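You operate a simulated robot arm through the tools that you are given. There is no shell and no other tool. Be economical: measure what you need, move in short steps, check, and stop when the job is done.

You are at the controls of a simulated robot arm. One attempt, no reset.

JOB
Put the block from the reader into the found box and shut the lid.
Fine: leave the blue knob at NONE and the grey knob at OFF.

The check looks at the end state, three seconds after you hand in, the way a careful person would. Anything else that was tipped, shoved, dropped, spilled or broken makes it a failure. A push-on lid holds only when it is set on centred and level and pressed home; a screw cap is set on level and turned clockwise until tight.

ROBOT AND FRAMES
A 6-joint arm with a two-finger parallel gripper, fixed in place. Base frame: the origin is at the foot of the arm, x ahead of it, y to its left, z up; the work surface is at about z = 85. Readings come in cm, rad, newtons and seconds.
With the tool pointing down near the work surface it reaches from about 26 to 68 cm from the base axis. Its first joint turns from -1.152 to 1.152 rad. Payload 2.9 kg.
The TCP is the grasp point between the finger pads, 3 cm short of the fingertips. In the tool frame z runs along the fingers and y along their closing line. The gripper opens to 11 cm. The fingers are 2 cm wide and 1 cm thick; the gripper's body (4.8 by 11.2 cm) begins 5.5 cm behind the TCP.
Orientation is told as [roll, pitch, yaw] about the base's x, y, z axes, in that order, counted from this pose: with the fingers straight down and closing along the base's y, the tool's x points along the base's -x, its y along +y and its z along -z.

CONTROLS
- The arm moves only by the tool apply_moves. Its argument "moves" is a list of rows, each a list of 6 numbers: the shift along the tool's x, y, z in cm, then the turn, a rotation vector about the tool's x, y, z in rad. In form: [[dx, dy, dz, wx, wy, wz], ...]. A call has 1 to 20 rows; each row is the pose to reach, as a shift and turn from the pose commanded when the call began, along the tool's axes at that moment. "jaw" is the closure, from 0 (fully open) to 1 (shut), set as the call begins (left out, the last holds). Rows are played at 5 a second. More than 5 cm and 0.15 rad between two rows, or a gripper value outside its range, and nothing of the call is played. A pose out of reach is approached as far as the arm can. The call stops where the force on the tool passes 40 N (or 10 N more than at its start, if that is more) or the arm is blocked; 0.2 s more then pass. The fingers move at their own pace (about 10.8 cm/s each) and stop on an object; they squeeze with about 22 N. The grip force told is the motor's: it shows also when the fingers shut on nothing. Time passes only in rows, and 0.2 s behind the last, so rows that repeat a pose let the fingers close. It gives the time, the measured TCP pose, the force on the tool (base axes), the opening and the grip force at its end, in the units of the frame above (readings bear some noise).
- Cameras (640 x 400 px; columns grow to the right, rows downward): "scene" is fixed at [8.23, 43.79, 137.97]; the picture's right is [-0.71, -0.71, 0.00], its down [-0.43, 0.43, -0.79] and it looks along [0.56, -0.56, -0.61] (base axes); focal length 328 px, centre (320, 200). "wrist" rides on the gripper at [-3.6, 0, -5.7] in the tool frame; the picture's right is [0.00, -1.00, 0.00], its down [0.97, 0.00, -0.24] and it looks along [0.24, 0.00, 0.97] (tool axes); focal length 218 px, centre (320, 200). There is no depth. A picture from a camera that has moved, and an enlarged one, comes with that camera's place and axes in the base frame and with its lens.
- capture(camera): a new picture of that camera. The clock stands still meanwhile.
- inspect(camera, box): a new picture of the part [left, top, right, bottom] of that camera's present view, enlarged. The clock stands still meanwhile.
- finish_job(): hands the job in; it is judged then, once.

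Work in short steps. Places have to be worked out from the pictures, the camera data and where the tool is seen: move nearer, look again, correct. Check each grasp and each placing, and mend what went wrong. You have 120 turns and 84 pictures in all, those below and enlarged ones among them. Open the gripper and draw the arm clear of the work before you hand the job in, unless the task says otherwise; then end with one line.

The tools are called after "Call:" as name(argument=value, ...) on one line, values as JSON. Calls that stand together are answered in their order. apply_moves: Moves the arm, as the interface text tells. Its arguments: {"type":"object","properties":{"moves":{"type":"array","items":{"type":"array","items":{"type":"number"}}},"jaw":{"type":"number"}},"required":["moves"]} The other tools are called the same way: capture (camera) takes a picture; inspect (camera, box) takes an enlarged picture of a part of a camera's view; finish_job () hands the job in.

At the start:

```text
time: 0.0
position: [50.31, 10.89, 112.98]
tcp_rot: [-0.001, 0.0, 0.0]
ft_force: [1.0, 0.1, 0.1]
finger_gap: 10.99
grip_force: 0.0
```

scene: 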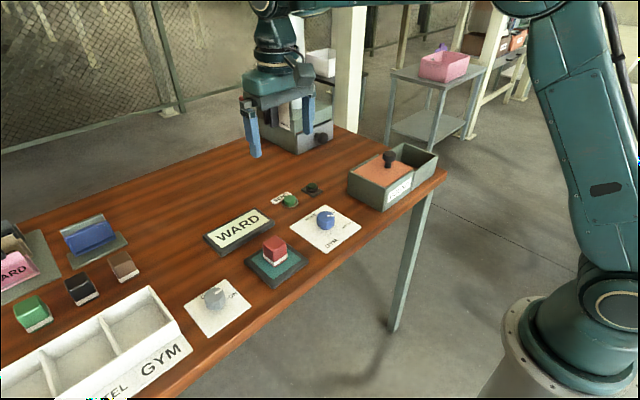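
wrist: 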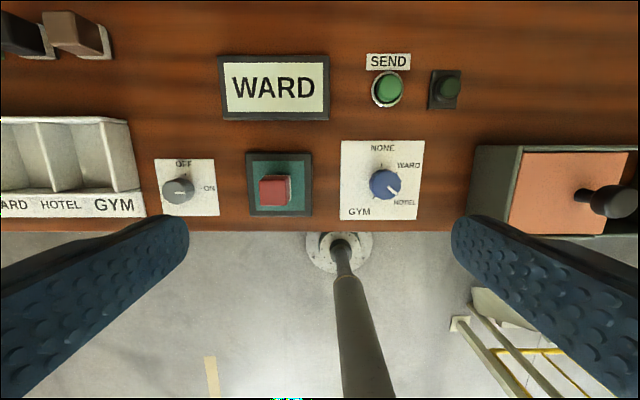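

The reader seems to hold the red block, and there is a lidded box on the right plus knobs and signs. I'll look closely at the details first.

Call:
inspect(camera="scene", box=[180, 170, 380, 340])

Call:
inspect(camera="scene", box=[320, 120, 460, 220])

Call:
inspect(camera="wrist", box=[140, 40, 480, 240])

Call:
inspect(camera="scene", box=[0, 190, 200, 400])

```text
2.35 times, centred on (280, 255) of scene
camera zoom: at [8.23, 43.79, 137.97], right [-0.71, -0.71, 0.0], down [-0.43, 0.43, -0.79], along [0.56, -0.56, -0.61], focal length 771 px, centre (414, 71)
```

zoom: 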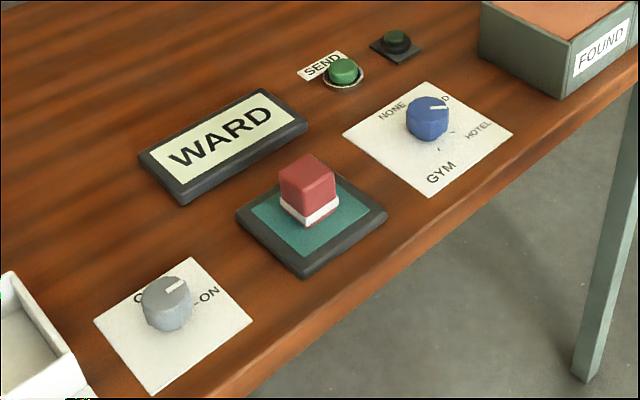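

```text
4.00 times, centred on (390, 170) of scene
camera zoom: at [8.23, 43.79, 137.97], right [-0.71, -0.71, 0.0], down [-0.43, 0.43, -0.79], along [0.56, -0.56, -0.61], focal length 1311 px, centre (40, 320)
```

zoom: 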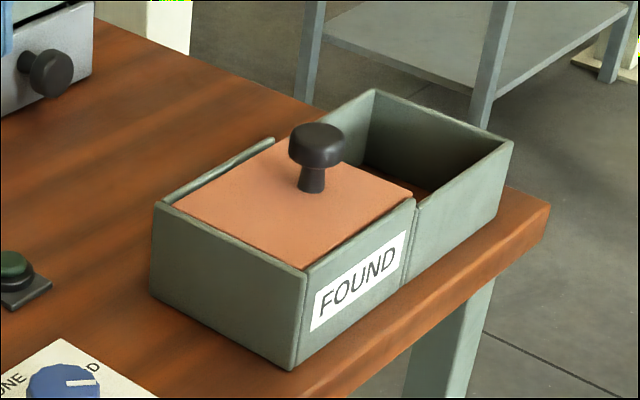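

```text
1.88 times, centred on (310, 140) of wrist
camera zoom: at [53.87, 10.83, 118.75], right [0.0, -1.0, 0.0], down [-0.97, 0.0, 0.24], along [-0.24, 0.0, -0.97], focal length 411 px, centre (339, 313)
```

zoom: 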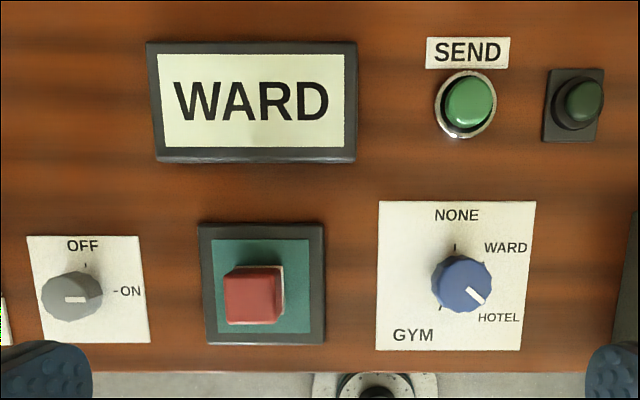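

```text
1.90 times, centred on (100, 295) of scene
camera zoom: at [8.23, 43.79, 137.97], right [-0.71, -0.71, 0.0], down [-0.43, 0.43, -0.79], along [0.56, -0.56, -0.61], focal length 624 px, centre (739, 19)
```

zoom: 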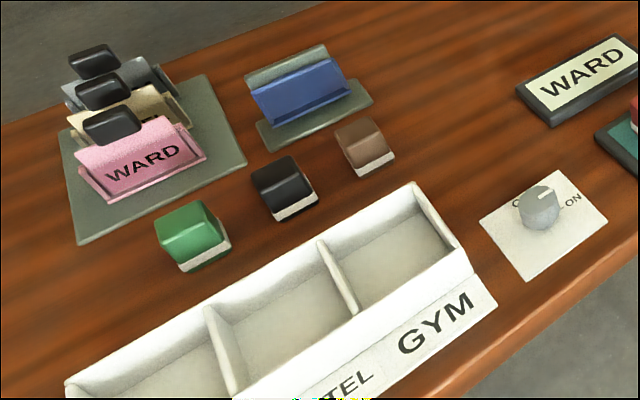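

The blue knob points to HOTEL and the grey one to ON, so both must be turned. The FOUND box lid looks odd, so I'll move above the box for a better look.

Call:
apply_moves(moves=[[0, -4, -1, 0, 0, 0], [0, -8, -2, 0, 0, 0], [0, -12, -3, 0, 0, 0], [0, -16, -4, 0, 0, 0], [0, -20, -5, 0, 0, 0], [0, -24, -6, 0, 0, 0], [0, -27, -6, 0, 0, 0], [0, -27, -6, 0, 0, 0]])

Call:
capture(camera="wrist")

Call:
inspect(camera="scene", box=[320, 120, 460, 220])

```text
time: 1.8
position: [50.32, -16.22, 119.03]
tcp_rot: [0.0, -0.001, 0.0]
ft_force: [-0.5, 0.4, -0.2]
finger_gap: 10.98
grip_force: 0.0
```

```text
77 pictures are left
camera wrist: at [53.86, -16.32, 124.78], right [0.0, -1.0, 0.0], down [-0.97, 0.0, 0.24], along [-0.24, 0.0, -0.97], focal length 218 px, centre (320, 200)
```

wrist: 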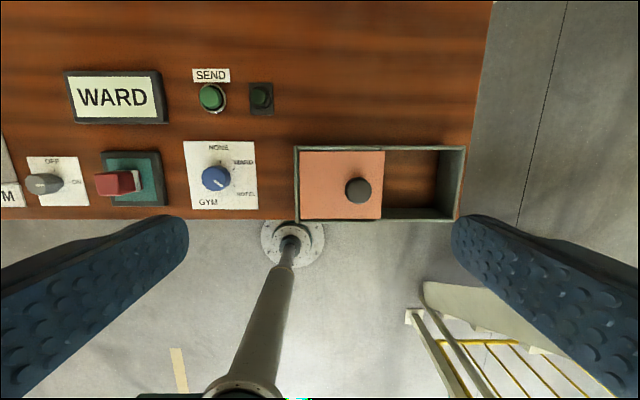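

```text
4.00 times, centred on (390, 170) of scene
camera zoom: at [8.24, 43.79, 137.97], right [-0.71, -0.71, 0.0], down [-0.43, 0.43, -0.79], along [0.56, -0.56, -0.61], focal length 1311 px, centre (40, 320)
```

zoom: 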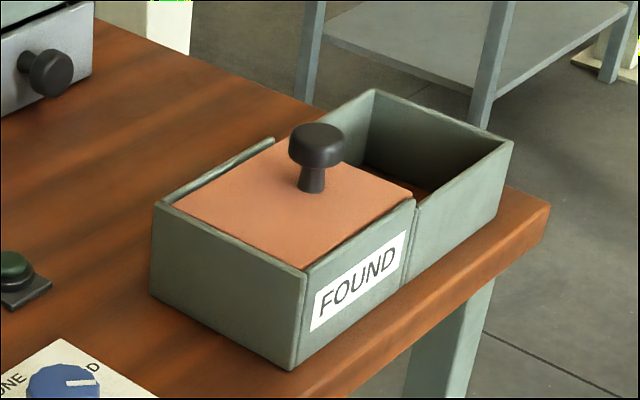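

The lid appears to run in grooves along y across two halves. I'll zoom in to understand it.

Call:
inspect(camera="wrist", box=[280, 130, 480, 230])

Call:
inspect(camera="scene", box=[380, 130, 450, 185])

```text
3.20 times, centred on (380, 180) of wrist
camera zoom: at [53.86, -16.32, 124.78], right [0.0, -1.0, 0.0], down [-0.97, 0.0, 0.24], along [-0.24, 0.0, -0.97], focal length 698 px, centre (128, 264)
```

zoom: 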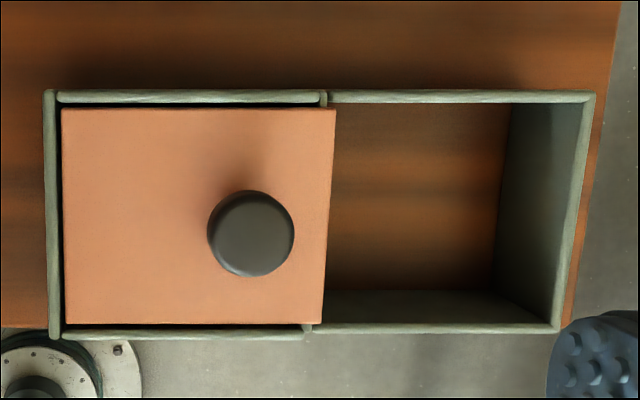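

```text
7.27 times, centred on (415, 158) of scene
camera zoom: at [8.24, 43.79, 137.97], right [-0.71, -0.71, 0.0], down [-0.43, 0.43, -0.79], along [0.56, -0.56, -0.61], focal length 2384 px, centre (-371, 509)
```

zoom: 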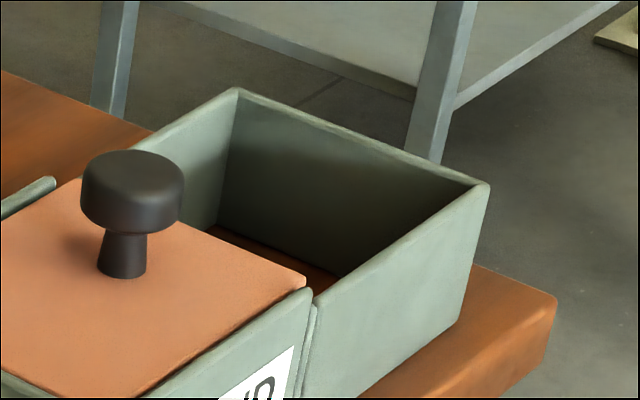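

The right part is a floorless three-sided surround, and the lid may slide into it. I'll tilt and look from the -y side to see the lid's edge.

Call:
apply_moves(moves=[[0, -3, 1, -0.12, 0, 0], [0, -6, 2, -0.24, 0, 0], [0, -9, 4, -0.36, 0, 0], [0, -12, 6, -0.48, 0, 0], [0, -15, 8, -0.6, 0, 0], [0, -17, 9, -0.7, 0, 0], [0, -17, 9, -0.7, 0, 0]])

Call:
capture(camera="wrist")

```text
time: 3.4
position: [44.26, -27.08, 106.99]
tcp_rot: [0.522, 0.013, 0.006]
ft_force: [-0.2, -0.2, -0.3]
finger_gap: 11.0
grip_force: 0.1
out of reach, approached as far as the arm can: row 3, 4, 5, 6, 7
```

```text
73 pictures are left
camera wrist: at [47.92, -30.02, 111.99], right [0.0, -0.87, -0.5], down [-0.97, -0.13, 0.22], along [-0.25, 0.48, -0.84], focal length 218 px, centre (320, 200)
```

wrist: 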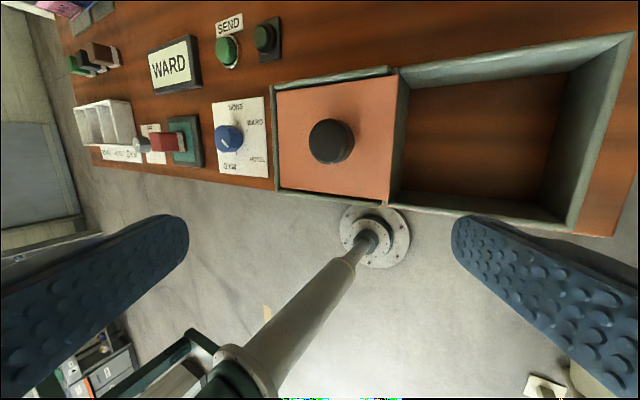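

Call:
inspect(camera="wrist", box=[260, 55, 420, 215])

```text
2.50 times, centred on (340, 135) of wrist
camera zoom: at [47.92, -30.02, 111.99], right [0.0, -0.87, -0.5], down [-0.97, -0.13, 0.22], along [-0.25, 0.48, -0.84], focal length 546 px, centre (270, 362)
```

zoom: 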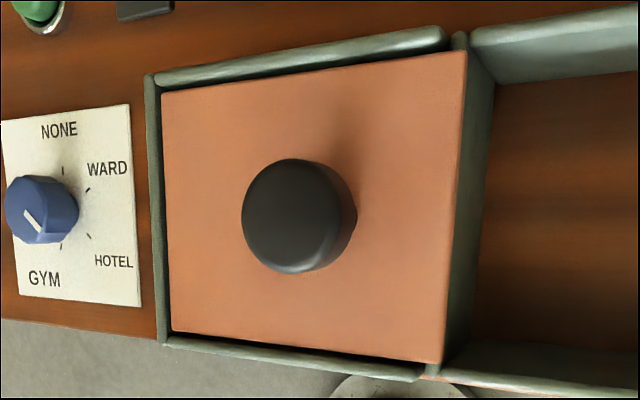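

The lid is a sliding one: three higher walls and a low right wall, sliding toward -y into the surround. Knob is near (48.1, -21.4), top z≈96. I'll straighten the tool first.

Call:
apply_moves(moves=[[0, 0, 0, 0.13, 0, 0], [0, 0, -1, 0.26, 0, 0], [0, 0, -2, 0.39, 0, 0], [0, 0, -3, 0.52, 0, 0], [0, 0, -3, 0.52, 0, 0]])

```text
time: 4.6
position: [45.13, -31.09, 111.16]
tcp_rot: [-0.022, 0.061, 0.008]
ft_force: [0.2, 0.3, -1.1]
finger_gap: 11.02
grip_force: 0.1
out of reach, approached as far as the arm can: row 2, 3, 4, 5
```

Call:
apply_moves(moves=[[0, 3, 2, 0, 0, 0], [-1, 6, 4, 0, 0, 0], [-2, 9.7, 6, 0, 0, 0], [-2.9, 9.7, 6, 0, 0, 0]])

```text
time: 5.6
position: [52.23, -22.15, 108.5]
tcp_rot: [0.005, 0.018, 0.005]
ft_force: [-0.5, 0.1, 0.1]
finger_gap: 11.03
grip_force: 0.0
out of reach, approached as far as the arm can: row 1, 2, 3, 4
```

Now I'll bring the TCP to about (48.1, -21.4, 104) and level it.

Call:
apply_moves(moves=[[2, 0, 2, 0, 0, 0], [4, 0.7, 4, 0, 0, 0], [4, 0.7, 4.5, 0, 0, 0]])

```text
time: 6.4
position: [52.71, -23.1, 107.57]
tcp_rot: [0.004, 0.013, 0.007]
ft_force: [0.1, 0.4, 1.3]
finger_gap: 10.98
grip_force: 0.0
out of reach, approached as far as the arm can: row 1, 2, 3
```

By dead reckoning the commanded pose still carries ~0.18 rad of tilt, which the arm is struggling with; I'll remove it.

Call:
apply_moves(moves=[[0, 0, 0, 0.09, 0, 0], [0, 0, 0, 0.18, 0, 0], [0, 0, 0, 0.18, 0, 0]])

```text
time: 7.2
position: [54.02, -23.81, 108.26]
tcp_rot: [-0.177, 0.015, 0.007]
ft_force: [-0.2, 0.3, 1.6]
finger_gap: 11.02
grip_force: 0.0
out of reach, approached as far as the arm can: row 1, 2, 3
```

Call:
capture(camera="scene")

```text
71 pictures are left
```

scene: 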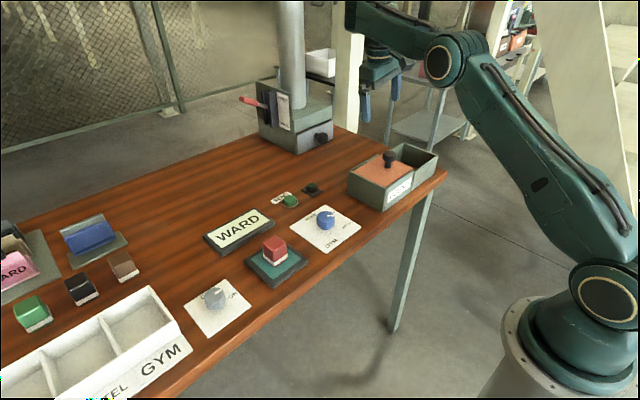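

The arm looks extended oddly. I'll retreat toward the earlier reachable pose (50.3, -16.2, 119).

Call:
apply_moves(moves=[[0, 0, -3, -0.09, 0, 0], [1, 2, -6, -0.177, 0, 0], [2.5, 4, -8, -0.177, 0, 0], [3.7, 6, -11, -0.177, 0, 0], [3.7, 6, -11, -0.177, 0, 0]])

```text
time: 8.4
position: [49.17, -15.48, 117.15]
tcp_rot: [0.001, 0.014, 0.008]
ft_force: [-0.2, 0.2, 0.1]
finger_gap: 10.99
grip_force: 0.1
```

Reachable again. Now go to (48.1, -21.4, 104) in small steps and level.

Call:
apply_moves(moves=[[1, -2, 3, 0, -0.014, 0.008], [1.07, -4, 6, 0, -0.014, 0.008], [1.07, -5.9, 9, 0, -0.014, 0.008], [1.07, -5.9, 12.5, 0, -0.014, 0.008], [1.07, -5.9, 12.5, 0, -0.014, 0.008]])

Call:
capture(camera="wrist")

```text
time: 9.6
position: [52.41, -23.43, 108.09]
tcp_rot: [-0.001, 0.001, 0.0]
ft_force: [0.1, -0.6, 0.4]
finger_gap: 11.0
grip_force: 0.1
out of reach, approached as far as the arm can: row 1, 2, 3, 4, 5
```

```text
70 pictures are left
camera wrist: at [56.16, -23.51, 113.78], right [0.0, -1.0, 0.0], down [-0.97, 0.0, 0.24], along [-0.24, 0.0, -0.97], focal length 218 px, centre (320, 200)
```

wrist: 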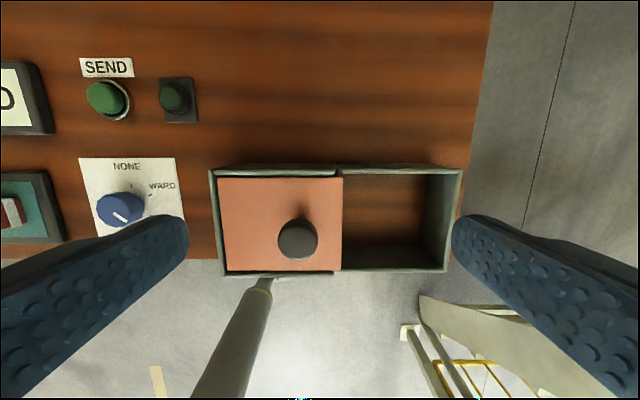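

Still limited at this spot, maybe a wrist joint limit. I'll try aligning the tool's yaw with the arm's direction (−0.42 rad) and then go for the target.

Call:
apply_moves(moves=[[0, 0, -1, 0, 0, 0.1], [0, 0, -2, 0, 0, 0.2], [0, 0, -2, 0, 0, 0.3], [0, 0, -2, 0, 0, 0.42], [0, 0, -2, 0, 0, 0.42]])

```text
time: 10.8
position: [52.52, -23.43, 110.19]
tcp_rot: [0.001, -0.001, -0.422]
ft_force: [0.2, 0.1, 0.6]
finger_gap: 10.99
grip_force: 0.0
```

Call:
apply_moves(moves=[[1.5, 0, 1, 0, 0, 0], [3, 0, 2, 0, 0, 0], [4.83, 0, 4, 0, 0, 0], [4.83, 0, 6, 0, 0, 0], [4.83, 0, 6, 0, 0, 0]])

```text
time: 12.0
position: [52.9, -23.57, 107.57]
tcp_rot: [-0.002, -0.001, -0.422]
ft_force: [-0.7, 0.0, -0.8]
finger_gap: 10.99
grip_force: 0.0
out of reach, approached as far as the arm can: row 1, 2, 3, 4, 5
```

Call:
capture(camera="scene")

```text
69 pictures are left
```

scene: 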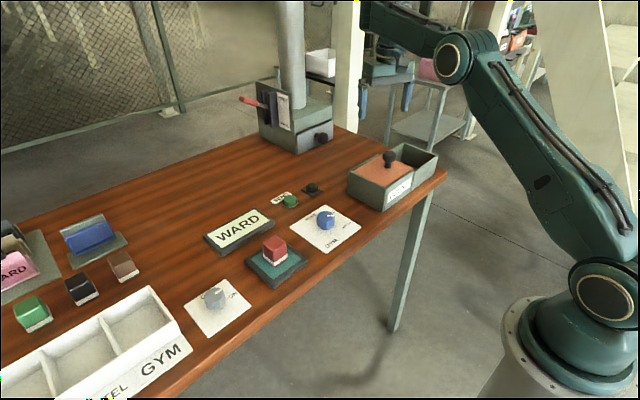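

The arm has flipped to an elbow-low posture when I tilted it (elbow estimated at r≈37, z≈123, instead of high up). I'll stretch the arm straight outward/up and come back to let the elbow return to the high side.

Call:
apply_moves(moves=[[-3, 0, -3, 0, 0, 0], [-6, 0, -6, 0, 0, 0], [-9, 0, -9, 0, 0, 0], [-12, 0, -12, 0, 0, 0], [-15, 0, -15, 0, 0, 0], [-18, 0, -18, 0, 0, 0], [-18, 0, -18, 0, 0, 0]])

Call:
capture(camera="scene")

```text
time: 13.6
position: [56.49, -25.21, 114.81]
tcp_rot: [-0.001, -0.002, -0.421]
ft_force: [0.3, 1.0, -0.2]
finger_gap: 10.99
grip_force: 0.1
out of reach, approached as far as the arm can: row 2, 3, 4, 5, 6, 7
```

```text
68 pictures are left
```

scene: 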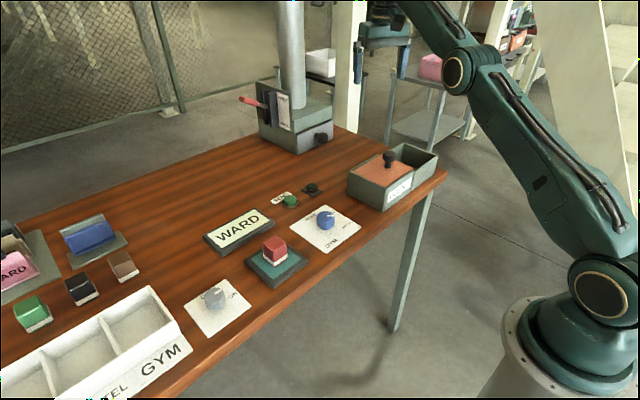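

The shoulder appears to be at its forward limit with the elbow bent low. Straightening needs a high target: I'll go up and inward (r≈50, z≈150) so the arm stretches at a steep angle.

Call:
apply_moves(moves=[[3, 0, -3, 0, 0, 0], [6, 0, -6, 0, 0, 0], [9, 0, -9, 0, 0, 0], [9, 0, -13, 0, 0, 0], [9, 0, -17, 0, 0, 0], [9, 0, -21, 0, 0, 0], [9, 0, -25, 0, 0, 0], [9, 0, -29, 0, 0, 0], [9, 0, -33, 0, 0, 0], [9, 0, -33, 0, 0, 0]])

Call:
capture(camera="scene")

```text
time: 14.7
position: [48.04, -21.84, 128.53]
tcp_rot: [0.003, -0.023, -0.42]
ft_force: [15.5, -3.1, -22.2]
finger_gap: 11.0
grip_force: 0.0
out of reach, approached as far as the arm can: row 5
stopped in row 5: the force on the tool passed its limit (the readings are from after the stop); the commanded pose is now the measured one
```

```text
67 pictures are left
```

scene: 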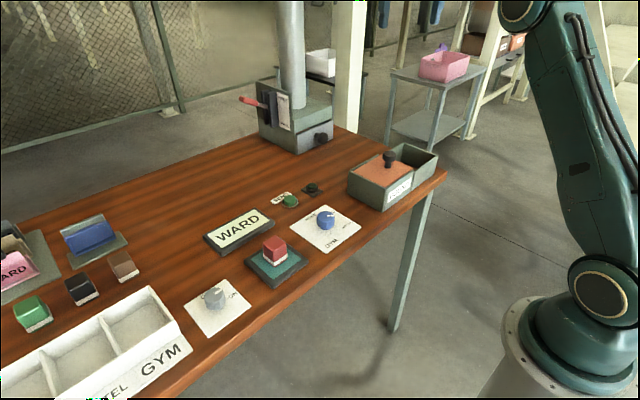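

Elbow is now high again. Descend toward the knob with yaw back to 0.

Call:
apply_moves(moves=[[0, 0, 3, 0, 0, -0.1], [0, 0, 6, 0, 0, -0.2], [0, 0, 9, 0, 0, -0.3], [0, 0, 12, 0, 0, -0.42], [0, 0.4, 15, 0, 0, -0.42], [0.1, 0.4, 18, 0, 0, -0.42], [0.1, 0.4, 21, 0, 0, -0.42], [0.1, 0.4, 24, 0, 0, -0.42], [0.1, 0.4, 24, 0, 0, -0.42]])

Call:
capture(camera="wrist")

```text
time: 16.7
position: [48.45, -21.7, 104.27]
tcp_rot: [-0.008, -0.016, 0.001]
ft_force: [-0.1, -0.1, 0.2]
finger_gap: 11.0
grip_force: 0.0
```

```text
66 pictures are left
camera wrist: at [51.82, -21.63, 110.24], right [0.0, -1.0, 0.01], down [-0.97, 0.0, 0.22], along [-0.22, -0.01, -0.97], focal length 218 px, centre (320, 200)
```

wrist: 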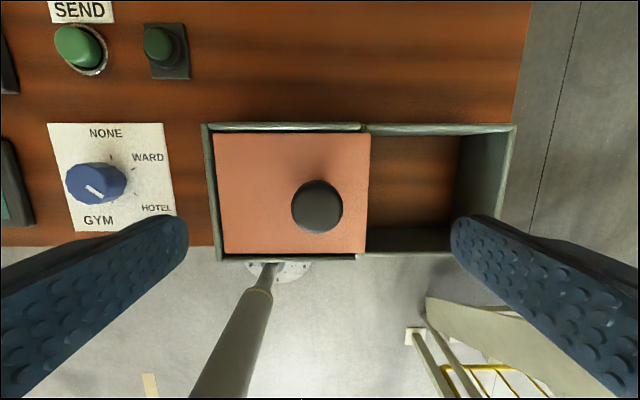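

Knob at about (48.25, -21.6). Level and descend to z≈95.3.

Call:
apply_moves(moves=[[0.2, 0.1, 2, -0.008, 0.016, 0], [0.2, 0.1, 4, -0.008, 0.016, 0], [0.2, 0.1, 6, -0.008, 0.016, 0], [0.2, 0.1, 8, -0.008, 0.016, 0], [0.2, 0.1, 8.9, -0.008, 0.016, 0], [0.2, 0.1, 8.9, -0.008, 0.016, 0]])

Call:
capture(camera="scene")

Call:
inspect(camera="scene", box=[330, 100, 450, 220])

```text
time: 18.1
position: [48.4, -21.45, 95.6]
tcp_rot: [0.001, 0.0, -0.001]
ft_force: [0.1, 0.1, 0.2]
finger_gap: 11.02
grip_force: 0.1
```

```text
65 pictures are left
```

scene: 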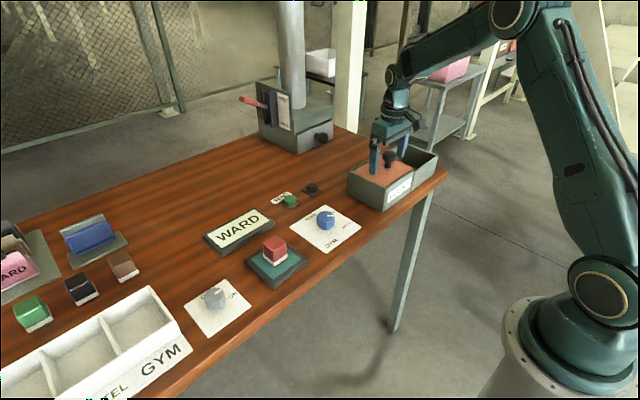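

```text
3.33 times, centred on (390, 160) of scene
camera zoom: at [8.23, 43.79, 137.97], right [-0.71, -0.71, 0.0], down [-0.43, 0.43, -0.79], along [0.56, -0.56, -0.61], focal length 1093 px, centre (87, 333)
```

zoom: 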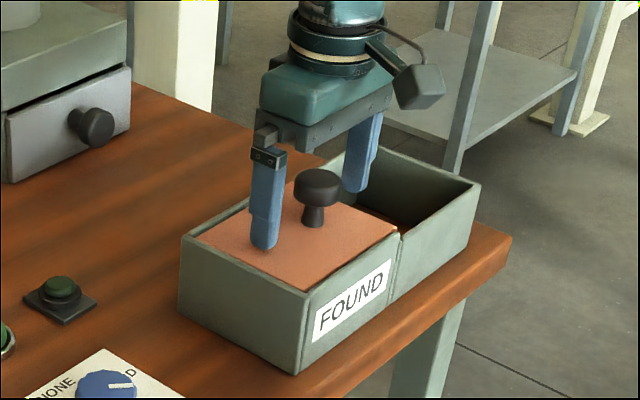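

Fingers straddle the knob. Close on it.

Call:
apply_moves(moves=[[0, 0, 0, 0, 0, 0], [0, 0, 0, 0, 0, 0], [0, 0, 0, 0, 0, 0], [0, 0, 0, 0, 0, 0]], jaw=1)

```text
time: 19.1
position: [48.35, -21.57, 95.6]
tcp_rot: [0.0, 0.0, -0.002]
ft_force: [0.9, 1.3, -1.3]
finger_gap: 3.53
grip_force: 45.3
```

Gripped (3.5 cm head). Try sliding it 1 cm toward -y and read the force.

Call:
apply_moves(moves=[[0, -0.3, 0, 0, 0, 0], [0, -0.6, 0, 0, 0, 0], [0, -1, 0, 0, 0, 0], [0, -1, 0, 0, 0, 0]])

Call:
inspect(camera="scene", box=[330, 100, 450, 220])

```text
time: 20.1
position: [48.35, -22.54, 95.52]
tcp_rot: [0.003, -0.002, 0.0]
ft_force: [0.7, 0.0, -8.9]
finger_gap: 3.52
grip_force: 44.4
```

```text
3.33 times, centred on (390, 160) of scene
camera zoom: at [8.25, 43.79, 137.97], right [-0.71, -0.71, 0.0], down [-0.43, 0.43, -0.79], along [0.56, -0.56, -0.61], focal length 1093 px, centre (87, 333)
```

zoom: 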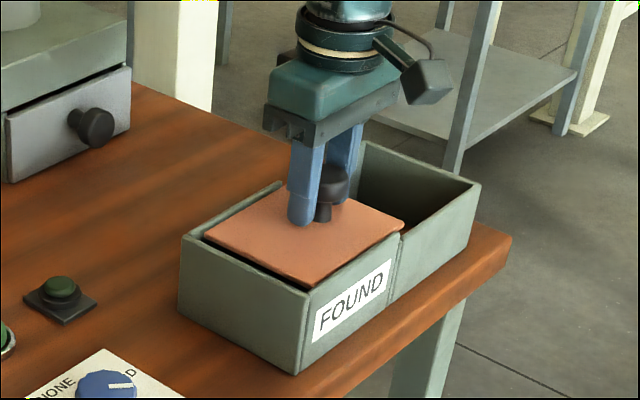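

It slides. Continue another 4 cm and look.

Call:
apply_moves(moves=[[0, -0.6, 0, 0, 0, 0], [0, -1.2, 0, 0, 0, 0], [0, -1.8, 0, 0, 0, 0], [0, -2.4, 0, 0, 0, 0], [0, -3, 0, 0, 0, 0], [0, -3.6, 0, 0, 0, 0], [0, -4, 0, 0, 0, 0], [0, -4, 0, 0, 0, 0]])

Call:
inspect(camera="scene", box=[330, 100, 450, 220])

Call:
capture(camera="wrist")

```text
time: 21.9
position: [48.45, -26.42, 95.47]
tcp_rot: [0.002, 0.001, 0.001]
ft_force: [-4.2, -1.0, -23.5]
finger_gap: 3.51
grip_force: 45.3
```

```text
3.33 times, centred on (390, 160) of scene
camera zoom: at [8.26, 43.77, 137.98], right [-0.71, -0.71, 0.0], down [-0.43, 0.43, -0.79], along [0.56, -0.56, -0.61], focal length 1093 px, centre (87, 333)
```

zoom: 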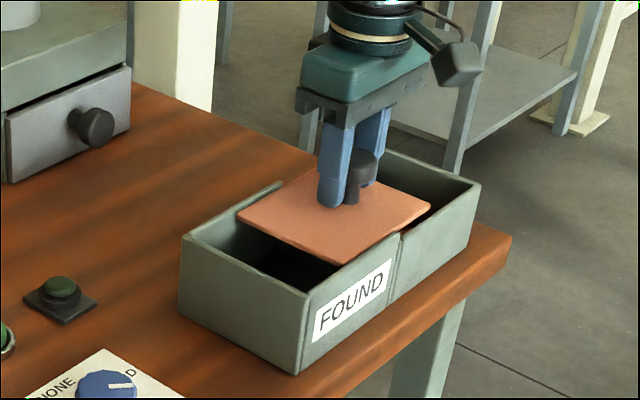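

```text
61 pictures are left
camera wrist: at [51.94, -26.57, 101.33], right [0.0, -1.0, 0.0], down [-0.97, 0.0, 0.24], along [-0.24, 0.0, -0.97], focal length 218 px, centre (320, 200)
```

wrist: 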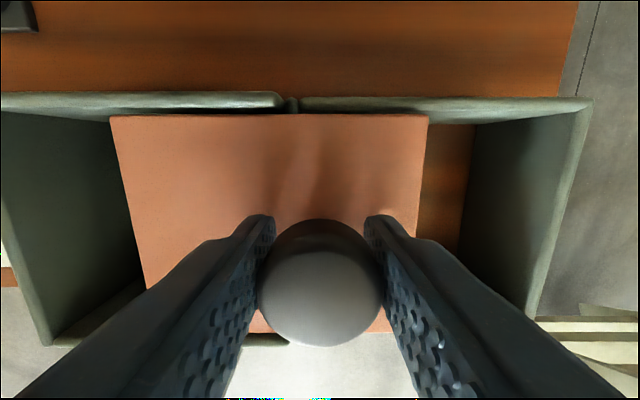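

The lid is held in grooves (a downward pull has built up as I'm slightly high). I'll ease down a little and slide further.

Call:
apply_moves(moves=[[0, 0, 0.1, 0, 0, 0], [0, -0.5, 0.15, 0, 0, 0], [0, -1, 0.15, 0, 0, 0], [0, -1.5, 0.15, 0, 0, 0], [0, -2, 0.17, 0, 0, 0], [0, -2.5, 0.17, 0, 0, 0], [0, -3, 0.18, 0, 0, 0], [0, -3.5, 0.18, 0, 0, 0], [0, -4, 0.2, 0, 0, 0], [0, -4, 0.2, 0, 0, 0]])

Call:
inspect(camera="scene", box=[330, 100, 450, 220])

```text
time: 24.1
position: [48.47, -30.51, 95.58]
tcp_rot: [-0.003, -0.005, 0.001]
ft_force: [-5.5, 0.1, 9.3]
finger_gap: 3.53
grip_force: 44.7
```

```text
3.33 times, centred on (390, 160) of scene
camera zoom: at [8.21, 43.8, 137.97], right [-0.71, -0.71, 0.0], down [-0.43, 0.43, -0.79], along [0.56, -0.56, -0.61], focal length 1093 px, centre (87, 333)
```

zoom: 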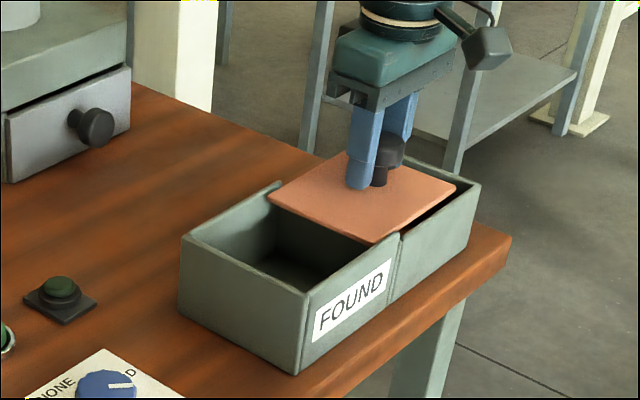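

Open 9 cm, enough. Relieve force slightly, release the knob with a partial opening and rise.

Call:
apply_moves(moves=[[0, 0, -0.03, 0, 0, 0], [0, 0, -0.03, 0, 0, 0], [0, 0, -0.03, 0, 0, 0]], jaw=0.45)

Call:
apply_moves(moves=[[0, 0, -2, 0, 0, 0], [0, 0, -5, 0, 0, 0], [0, 0, -8, 0, 0, 0], [0, 0, -11, 0, 0, 0], [0, 0, -14, 0, 0, 0], [0, 0, -14, 0, 0, 0]])

Call:
capture(camera="wrist")

Call:
inspect(camera="scene", box=[330, 100, 450, 220])

```text
time: 24.9
position: [48.41, -30.49, 95.61]
tcp_rot: [0.0, 0.0, 0.0]
ft_force: [0.1, -0.5, -0.2]
finger_gap: 6.06
grip_force: 0.1
```

```text
time: 26.3
position: [48.39, -30.4, 109.63]
tcp_rot: [0.0, 0.001, 0.001]
ft_force: [1.2, -0.6, -0.2]
finger_gap: 6.03
grip_force: 0.1
```

```text
59 pictures are left
camera wrist: at [51.96, -30.5, 115.37], right [0.0, -1.0, 0.0], down [-0.97, 0.0, 0.24], along [-0.24, 0.0, -0.97], focal length 218 px, centre (320, 200)
```

wrist: 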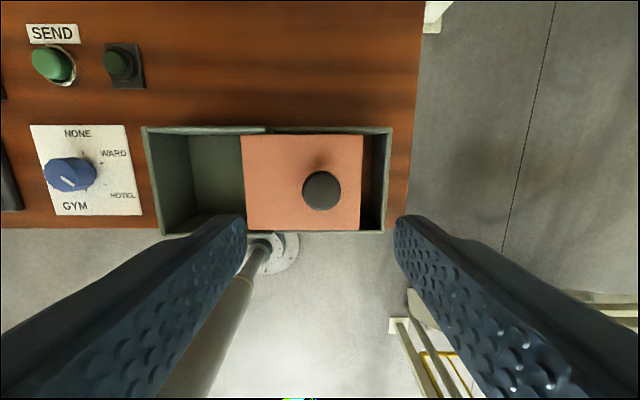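

```text
3.33 times, centred on (390, 160) of scene
camera zoom: at [8.23, 43.79, 137.97], right [-0.71, -0.71, 0.0], down [-0.43, 0.43, -0.79], along [0.56, -0.56, -0.61], focal length 1093 px, centre (87, 333)
```

zoom: 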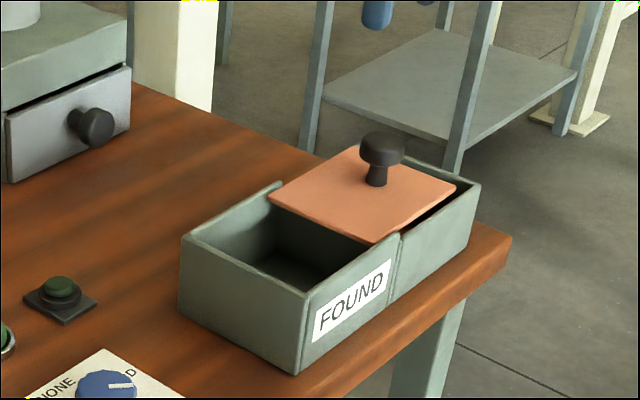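

Lid stays open and level. Now go over the red block (~(48, 17)).

Call:
apply_moves(moves=[[0, 4, 0, 0, 0, 0], [0, 8, 0, 0, 0, 0], [0, 12, 0, 0, 0, 0], [0, 16, 0, 0, 0, 0], [0, 20, 0, 0, 0, 0], [0, 24, 0, 0, 0, 0], [0, 28, 0, 0, 0, 0], [0, 32, 0, 0, 0, 0], [0, 36, 0, 0, 0, 0], [0, 40, 0, 0, 0, 0], [0, 44, 0, 0, 0, 0], [0, 47.4, 0, 0, 0, 0], [0, 47.4, 2, 0, 0, 0], [0, 47.4, 2, 0, 0, 0]], jaw=0.25)

Call:
capture(camera="wrist")

Call:
inspect(camera="wrist", box=[240, 110, 400, 260])

```text
time: 29.3
position: [48.17, 16.98, 107.54]
tcp_rot: [0.0, 0.0, -0.001]
ft_force: [-0.3, 0.4, -0.7]
finger_gap: 8.25
grip_force: 0.2
```

```text
57 pictures are left
camera wrist: at [51.8, 16.88, 113.3], right [0.0, -1.0, 0.0], down [-0.97, 0.0, 0.24], along [-0.24, 0.0, -0.97], focal length 218 px, centre (320, 200)
```

wrist: 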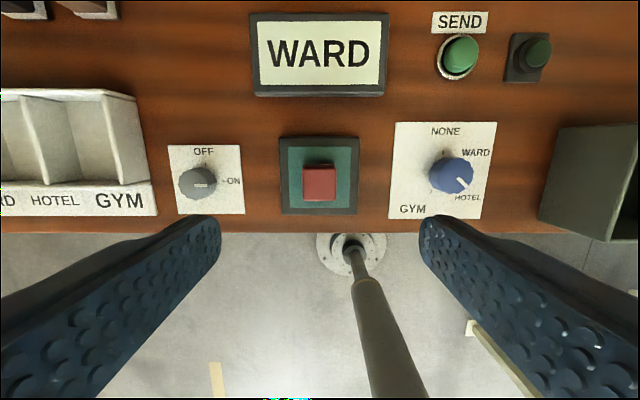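

```text
2.67 times, centred on (320, 185) of wrist
camera zoom: at [51.8, 16.88, 113.3], right [0.0, -1.0, 0.0], down [-0.97, 0.0, 0.24], along [-0.24, 0.0, -0.97], focal length 582 px, centre (320, 240)
```

zoom: 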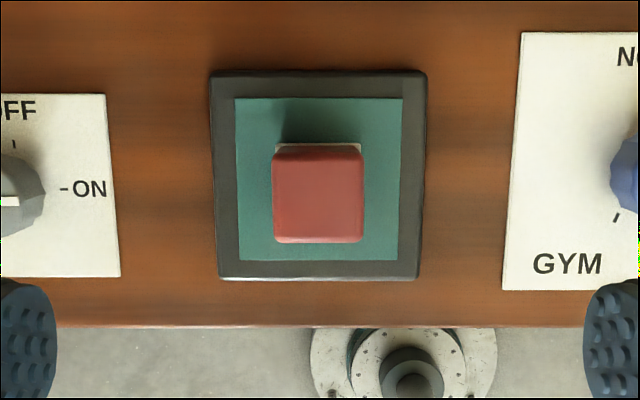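

Block centre ≈ (48.0, 17.0), top z≈90.3, base ≈86.7. Descend to TCP z≈90.3.

Call:
apply_moves(moves=[[0.15, 0, 4, 0, 0, 0], [0.15, 0, 8, 0, 0, 0], [0.15, 0, 11, 0, 0, 0], [0.15, 0, 14, 0, 0, 0], [0.15, 0, 16, 0, 0, 0], [0.15, 0, 17.2, 0, 0, 0], [0.15, 0, 17.2, 0, 0, 0]])

Call:
inspect(camera="scene", box=[220, 180, 340, 300])

```text
time: 30.9
position: [48.46, 17.04, 90.35]
tcp_rot: [0.0, 0.0, -0.001]
ft_force: [-0.4, -0.2, -0.9]
finger_gap: 8.23
grip_force: 0.0
```

```text
3.33 times, centred on (280, 240) of scene
camera zoom: at [8.23, 43.79, 137.97], right [-0.71, -0.71, 0.0], down [-0.43, 0.43, -0.79], along [0.56, -0.56, -0.61], focal length 1093 px, centre (453, 67)
```

zoom: 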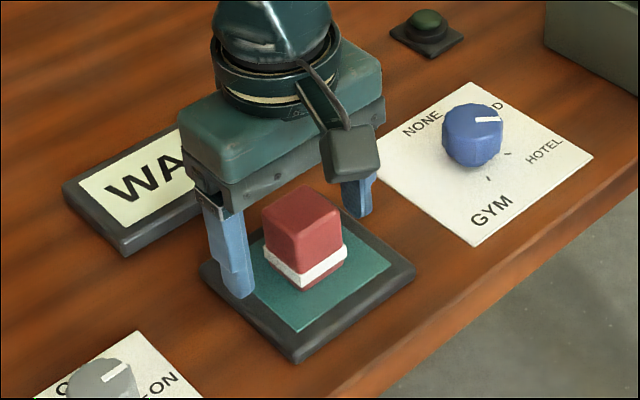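

Block centre is ~0.3 cm nearer in x. Shift and close.

Call:
apply_moves(moves=[[0.35, 0, 0, 0, 0, 0], [0.35, 0, 0, 0, 0, 0]])

Call:
apply_moves(moves=[[0, 0, 0, 0, 0, 0], [0, 0, 0, 0, 0, 0], [0, 0, 0, 0, 0, 0], [0, 0, 0, 0, 0, 0]], jaw=1)

Call:
apply_moves(moves=[[0, 0, -1, 0, 0, 0], [0, 0, -3, 0, 0, 0], [0, 0, -6, 0, 0, 0], [0, 0, -10, 0, 0, 0], [0, 0, -13, 0, 0, 0], [0, 0, -15, 0, 0, 0], [0, 0, -15, 0, 0, 0]])

Call:
capture(camera="scene")

```text
time: 31.5
position: [47.89, 16.97, 90.35]
tcp_rot: [0.0, 0.001, 0.0]
ft_force: [0.1, 0.3, 0.6]
finger_gap: 8.25
grip_force: 0.0
```

```text
time: 32.5
position: [47.92, 16.98, 90.41]
tcp_rot: [0.0, 0.0, -0.001]
ft_force: [-0.1, 0.0, 0.2]
finger_gap: 3.54
grip_force: 22.0
```

```text
time: 34.1
position: [47.94, 17.06, 105.47]
tcp_rot: [0.0, 0.001, 0.001]
ft_force: [-0.4, 0.1, -1.0]
finger_gap: 3.53
grip_force: 21.7
```

```text
54 pictures are left
```

scene: 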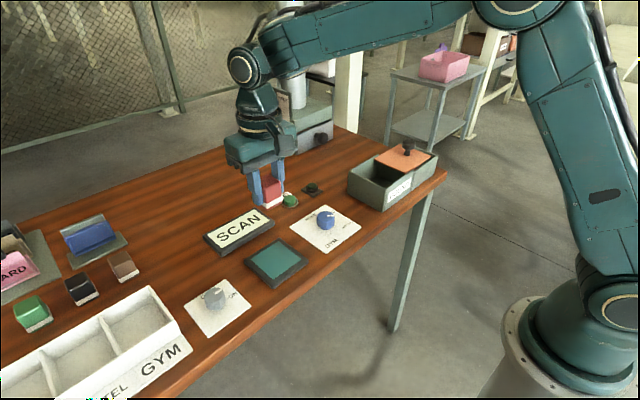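

Block is held. Carry it to above the box opening centre (48, -17.5).

Call:
apply_moves(moves=[[0, -4, 0, 0, 0, 0], [0, -8, 0, 0, 0, 0], [0, -12, 0, 0, 0, 0], [0, -16, 0, 0, 0, 0], [0, -20, 0, 0, 0, 0], [0, -24, 0, 0, 0, 0], [0, -28, 0, 0, 0, 0], [0, -32, 0, 0, 0, 0], [0, -34.5, 0, 0, 0, 0], [0, -34.5, 0, 0, 0, 0]])

Call:
apply_moves(moves=[[0, 0, 3, 0, 0, 0], [0, 0, 6, 0, 0, 0], [0, 0, 8, 0, 0, 0], [0, 0, 8, 0, 0, 0]])

Call:
inspect(camera="scene", box=[330, 100, 450, 220])

Call:
capture(camera="wrist")

```text
time: 36.3
position: [47.89, -17.57, 105.01]
tcp_rot: [0.0, -0.001, 0.0]
ft_force: [-0.3, -0.4, -0.6]
finger_gap: 3.55
grip_force: 21.7
```

```text
time: 37.3
position: [47.95, -17.58, 97.27]
tcp_rot: [-0.001, -0.003, 0.0]
ft_force: [-0.8, -0.5, -0.6]
finger_gap: 3.53
grip_force: 21.7
```

```text
3.33 times, centred on (390, 160) of scene
camera zoom: at [8.24, 43.79, 137.97], right [-0.71, -0.71, 0.0], down [-0.43, 0.43, -0.79], along [0.56, -0.56, -0.61], focal length 1093 px, centre (87, 333)
```

zoom: 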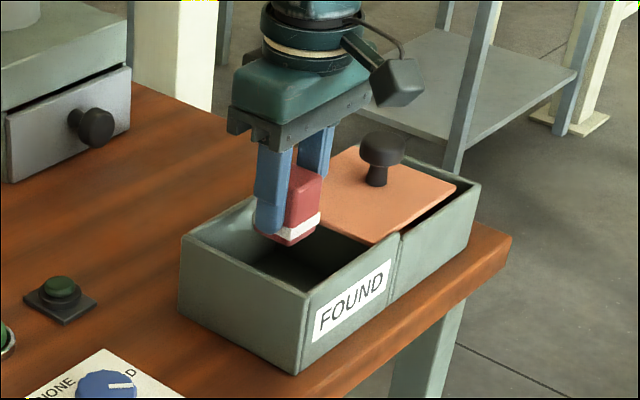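

```text
52 pictures are left
camera wrist: at [51.45, -17.64, 103.02], right [0.0, -1.0, 0.0], down [-0.97, 0.0, 0.24], along [-0.24, 0.0, -0.97], focal length 218 px, centre (320, 200)
```

wrist: 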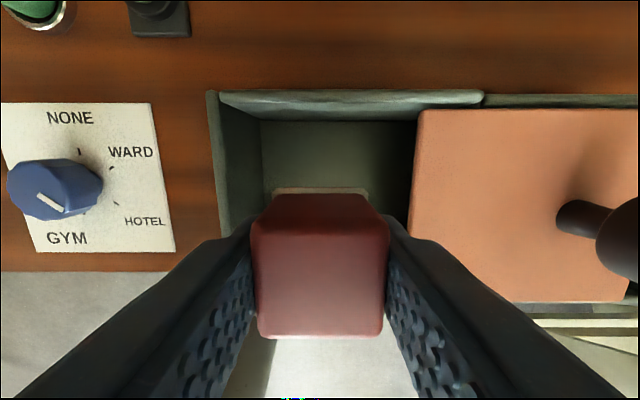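

Aligned over the opening. Lower in, feeling for the floor.

Call:
apply_moves(moves=[[0, 0, 2, 0, 0, 0], [0, 0, 4, 0, 0, 0], [0, 0, 6, 0, 0, 0], [0, 0, 6.8, 0, 0, 0], [0, 0, 6.8, 0, 0, 0]])

Call:
apply_moves(moves=[[0, 0, 0.3, 0, 0, 0], [0, 0, 0.5, 0, 0, 0], [0, 0, 0.5, 0, 0, 0]])

```text
time: 38.5
position: [47.99, -17.6, 90.44]
tcp_rot: [0.0, 0.0, -0.001]
ft_force: [0.0, -0.6, -0.8]
finger_gap: 3.56
grip_force: 21.9
```

```text
time: 39.3
position: [47.94, -17.69, 89.9]
tcp_rot: [0.001, 0.0, 0.001]
ft_force: [0.8, 0.1, 0.0]
finger_gap: 3.53
grip_force: 22.0
```

Call:
apply_moves(moves=[[0, 0, 0.1, 0, 0, 0], [0, 0, 0.2, 0, 0, 0], [0, 0, 0.3, 0, 0, 0], [0, 0, 0.3, 0, 0, 0]])

Call:
inspect(camera="scene", box=[340, 140, 420, 220])

```text
time: 40.3
position: [47.84, -17.64, 89.7]
tcp_rot: [0.0, -0.002, 0.0]
ft_force: [0.2, -0.2, -0.6]
finger_gap: 3.54
grip_force: 21.7
```

```text
5.00 times, centred on (380, 180) of scene
camera zoom: at [8.23, 43.79, 137.97], right [-0.71, -0.71, 0.0], down [-0.43, 0.43, -0.79], along [0.56, -0.56, -0.61], focal length 1639 px, centre (20, 300)
```

zoom: 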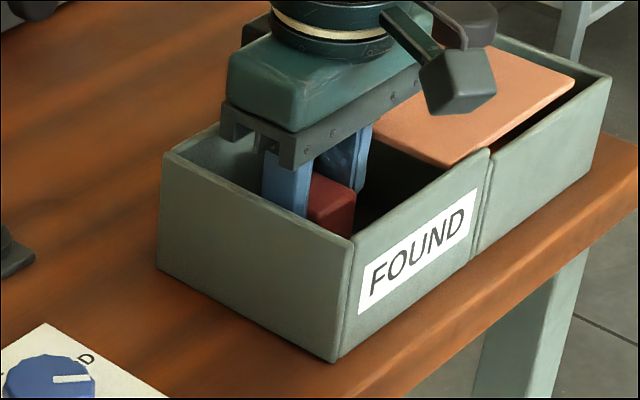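

Call:
apply_moves(moves=[[0, 0, 0.1, 0, 0, 0], [0, 0, 0.2, 0, 0, 0], [0, 0, 0.3, 0, 0, 0], [0, 0, 0.3, 0, 0, 0]])

```text
time: 41.3
position: [47.77, -17.67, 89.55]
tcp_rot: [-0.001, -0.002, 0.0]
ft_force: [-2.2, -0.7, 21.1]
finger_gap: 3.59
grip_force: 22.2
```

Touching the floor. Ease up slightly, open a little, and rise.

Call:
apply_moves(moves=[[0, 0, -0.12, 0, 0, 0], [0, 0, -0.12, 0, 0, 0]])

Call:
apply_moves(moves=[[0, 0, 0, 0, 0, 0], [0, 0, 0, 0, 0, 0], [0, 0, 0, 0, 0, 0]], jaw=0.52)

Call:
apply_moves(moves=[[0, 0, -1, 0, 0, 0], [0, 0, -3, 0, 0, 0], [0, 0, -6, 0, 0, 0], [0, 0, -10, 0, 0, 0], [0, 0, -14, 0, 0, 0], [0, 0, -14, 0, 0, 0]])

Call:
capture(camera="wrist")

```text
time: 41.9
position: [47.93, -17.65, 89.52]
tcp_rot: [0.001, -0.002, -0.001]
ft_force: [2.2, -1.7, 9.4]
finger_gap: 3.54
grip_force: 22.2
```

```text
time: 42.7
position: [47.85, -17.63, 89.61]
tcp_rot: [0.0, -0.001, 0.001]
ft_force: [-0.5, 0.1, 0.5]
finger_gap: 5.29
grip_force: 0.1
```

```text
time: 44.1
position: [47.89, -17.47, 103.67]
tcp_rot: [0.0, -0.001, 0.001]
ft_force: [-0.6, 0.7, 0.3]
finger_gap: 5.3
grip_force: 0.1
```

```text
50 pictures are left
camera wrist: at [51.51, -17.61, 109.48], right [0.0, -1.0, 0.0], down [-0.97, 0.0, 0.24], along [-0.24, 0.0, -0.97], focal length 218 px, centre (320, 200)
```

wrist: 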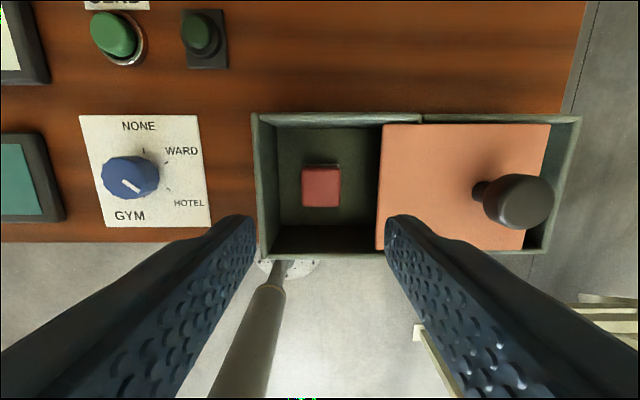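

Block sits in the box. Go back to the lid knob, grip it and slide shut.

Call:
apply_moves(moves=[[0, -4, 0, 0, 0, 0], [-0.2, -8, 0, 0, 0, 0], [-0.5, -12, 0, 0, 0, 0], [-0.5, -13, 0, 0, 0, 0], [-0.5, -13, 3, 0, 0, 0], [-0.5, -13, 3, 0, 0, 0]], jaw=0.43)

Call:
capture(camera="wrist")

```text
time: 45.5
position: [48.28, -30.77, 100.43]
tcp_rot: [0.0, -0.002, 0.0]
ft_force: [-0.4, 0.4, -0.1]
finger_gap: 6.28
grip_force: 0.1
```

```text
49 pictures are left
camera wrist: at [51.85, -30.82, 106.1], right [0.0, -1.0, 0.0], down [-0.97, 0.0, 0.24], along [-0.24, 0.0, -0.97], focal length 218 px, centre (320, 200)
```

wrist: 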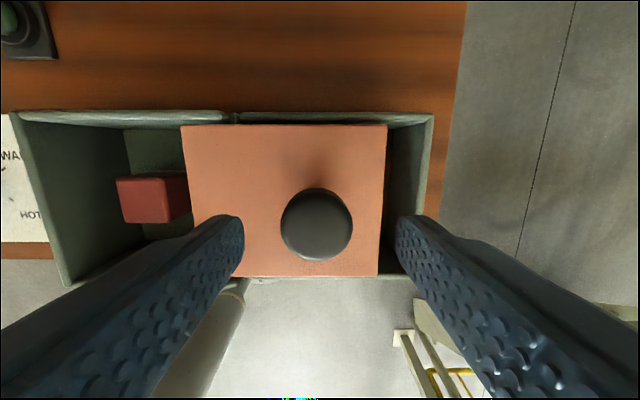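

Call:
apply_moves(moves=[[0, 0.2, 2, 0, 0, 0], [0, 0.2, 4, 0, 0, 0], [0, 0.2, 4.85, 0, 0, 0], [0, 0.2, 4.85, 0, 0, 0]])

Call:
apply_moves(moves=[[0, 0, 0, 0, 0, 0], [0, 0, 0, 0, 0, 0], [0, 0, 0, 0, 0, 0]], jaw=1)

Call:
apply_moves(moves=[[0, 0.5, 0, 0, 0, 0], [0, 1, 0, 0, 0, 0], [0, 1.5, 0, 0, 0, 0], [0, 2, 0, 0, 0, 0], [0, 2.5, 0, 0, 0, 0], [0, 3, 0, 0, 0, 0], [0, 3, 0, 0, 0, 0]])

```text
time: 46.5
position: [48.3, -30.47, 95.56]
tcp_rot: [0.0, 0.002, 0.0]
ft_force: [0.6, -0.1, -0.4]
finger_gap: 6.29
grip_force: 0.1
```

```text
time: 47.3
position: [48.43, -30.43, 95.59]
tcp_rot: [0.002, -0.001, 0.0]
ft_force: [0.7, -0.4, -3.0]
finger_gap: 3.56
grip_force: 45.2
```

```text
time: 48.9
position: [48.35, -27.54, 95.53]
tcp_rot: [-0.001, -0.001, 0.001]
ft_force: [5.0, 0.0, -7.0]
finger_gap: 3.53
grip_force: 45.0
```

Call:
apply_moves(moves=[[0, 0.5, 0.04, 0, 0, 0], [0, 1, 0.04, 0, 0, 0], [0, 1.5, 0.04, 0, 0, 0], [0, 2, 0.04, 0, 0, 0], [0, 2.5, 0.04, 0, 0, 0], [0, 3, 0.04, 0, 0, 0], [0, 3.5, 0.04, 0, 0, 0], [0, 4, 0.04, 0, 0, 0], [0, 4.5, 0.04, 0, 0, 0], [0, 5, 0.04, 0, 0, 0], [0, 5, 0.04, 0, 0, 0]])

Call:
apply_moves(moves=[[0, 0.3, 0, 0, 0, 0], [0, 0.6, 0, 0, 0, 0], [0, 0.9, 0, 0, 0, 0], [0, 1.1, 0, 0, 0, 0], [0, 1.1, 0, 0, 0, 0]])

Call:
inspect(camera="scene", box=[330, 100, 450, 220])

```text
time: 51.3
position: [48.37, -22.5, 95.56]
tcp_rot: [0.0, -0.001, 0.001]
ft_force: [8.8, -0.6, -23.0]
finger_gap: 3.53
grip_force: 44.7
```

```text
time: 52.5
position: [48.47, -21.51, 95.66]
tcp_rot: [-0.001, -0.001, -0.002]
ft_force: [10.4, -10.0, -17.7]
finger_gap: 3.53
grip_force: 45.3
```

```text
3.33 times, centred on (390, 160) of scene
camera zoom: at [8.29, 43.75, 137.98], right [-0.71, -0.71, 0.0], down [-0.43, 0.43, -0.79], along [0.56, -0.56, -0.61], focal length 1093 px, centre (87, 333)
```

zoom: 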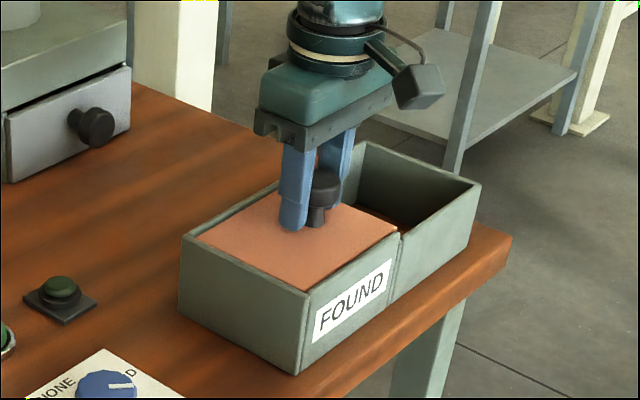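

The lid has met its end stop (y force −10 N). A slight extra push, then release and rise.

Call:
apply_moves(moves=[[0, 0.1, 0.05, 0, 0, 0], [0, 0.15, 0.08, 0, 0, 0], [0, 0.15, 0.08, 0, 0, 0]])

Call:
apply_moves(moves=[[0, 0, 0, 0, 0, 0], [0, 0, 0, 0, 0, 0], [0, 0, 0, 0, 0, 0]], jaw=0.4)

Call:
apply_moves(moves=[[0, 0, -2, 0, 0, 0], [0, 0, -5, 0, 0, 0], [0, 0, -8, 0, 0, 0], [0, 0, -11, 0, 0, 0], [0, 0, -11, 0, 0, 0]])

Call:
capture(camera="wrist")

Call:
inspect(camera="scene", box=[330, 100, 450, 220])

```text
time: 53.3
position: [48.4, -21.44, 95.73]
tcp_rot: [-0.002, -0.004, -0.007]
ft_force: [1.3, -28.5, -1.2]
finger_gap: 3.55
grip_force: 45.2
```

```text
time: 54.1
position: [48.47, -21.2, 95.49]
tcp_rot: [-0.002, 0.001, 0.0]
ft_force: [0.4, 0.0, -0.7]
finger_gap: 6.6
grip_force: 0.1
```

```text
time: 55.3
position: [48.4, -21.17, 106.65]
tcp_rot: [0.0, 0.001, 0.0]
ft_force: [0.0, -0.3, 0.4]
finger_gap: 6.59
grip_force: 0.1
```

```text
47 pictures are left
camera wrist: at [51.91, -21.28, 112.4], right [0.0, -1.0, 0.0], down [-0.97, 0.0, 0.24], along [-0.24, 0.0, -0.97], focal length 218 px, centre (320, 200)
```

wrist: 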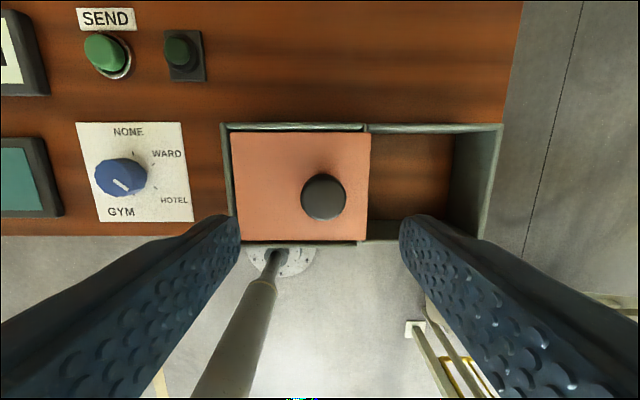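

```text
3.33 times, centred on (390, 160) of scene
camera zoom: at [8.23, 43.79, 137.97], right [-0.71, -0.71, 0.0], down [-0.43, 0.43, -0.79], along [0.56, -0.56, -0.61], focal length 1093 px, centre (87, 333)
```

zoom: 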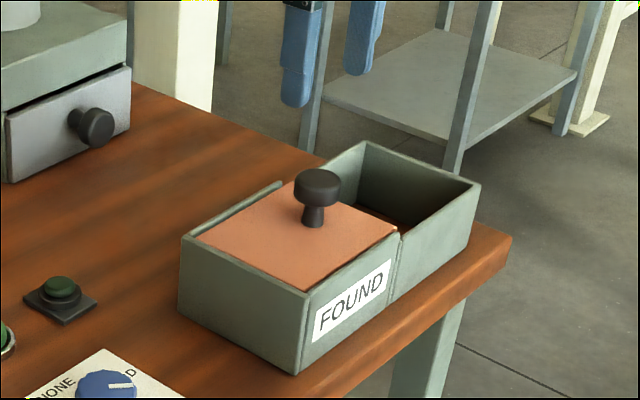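

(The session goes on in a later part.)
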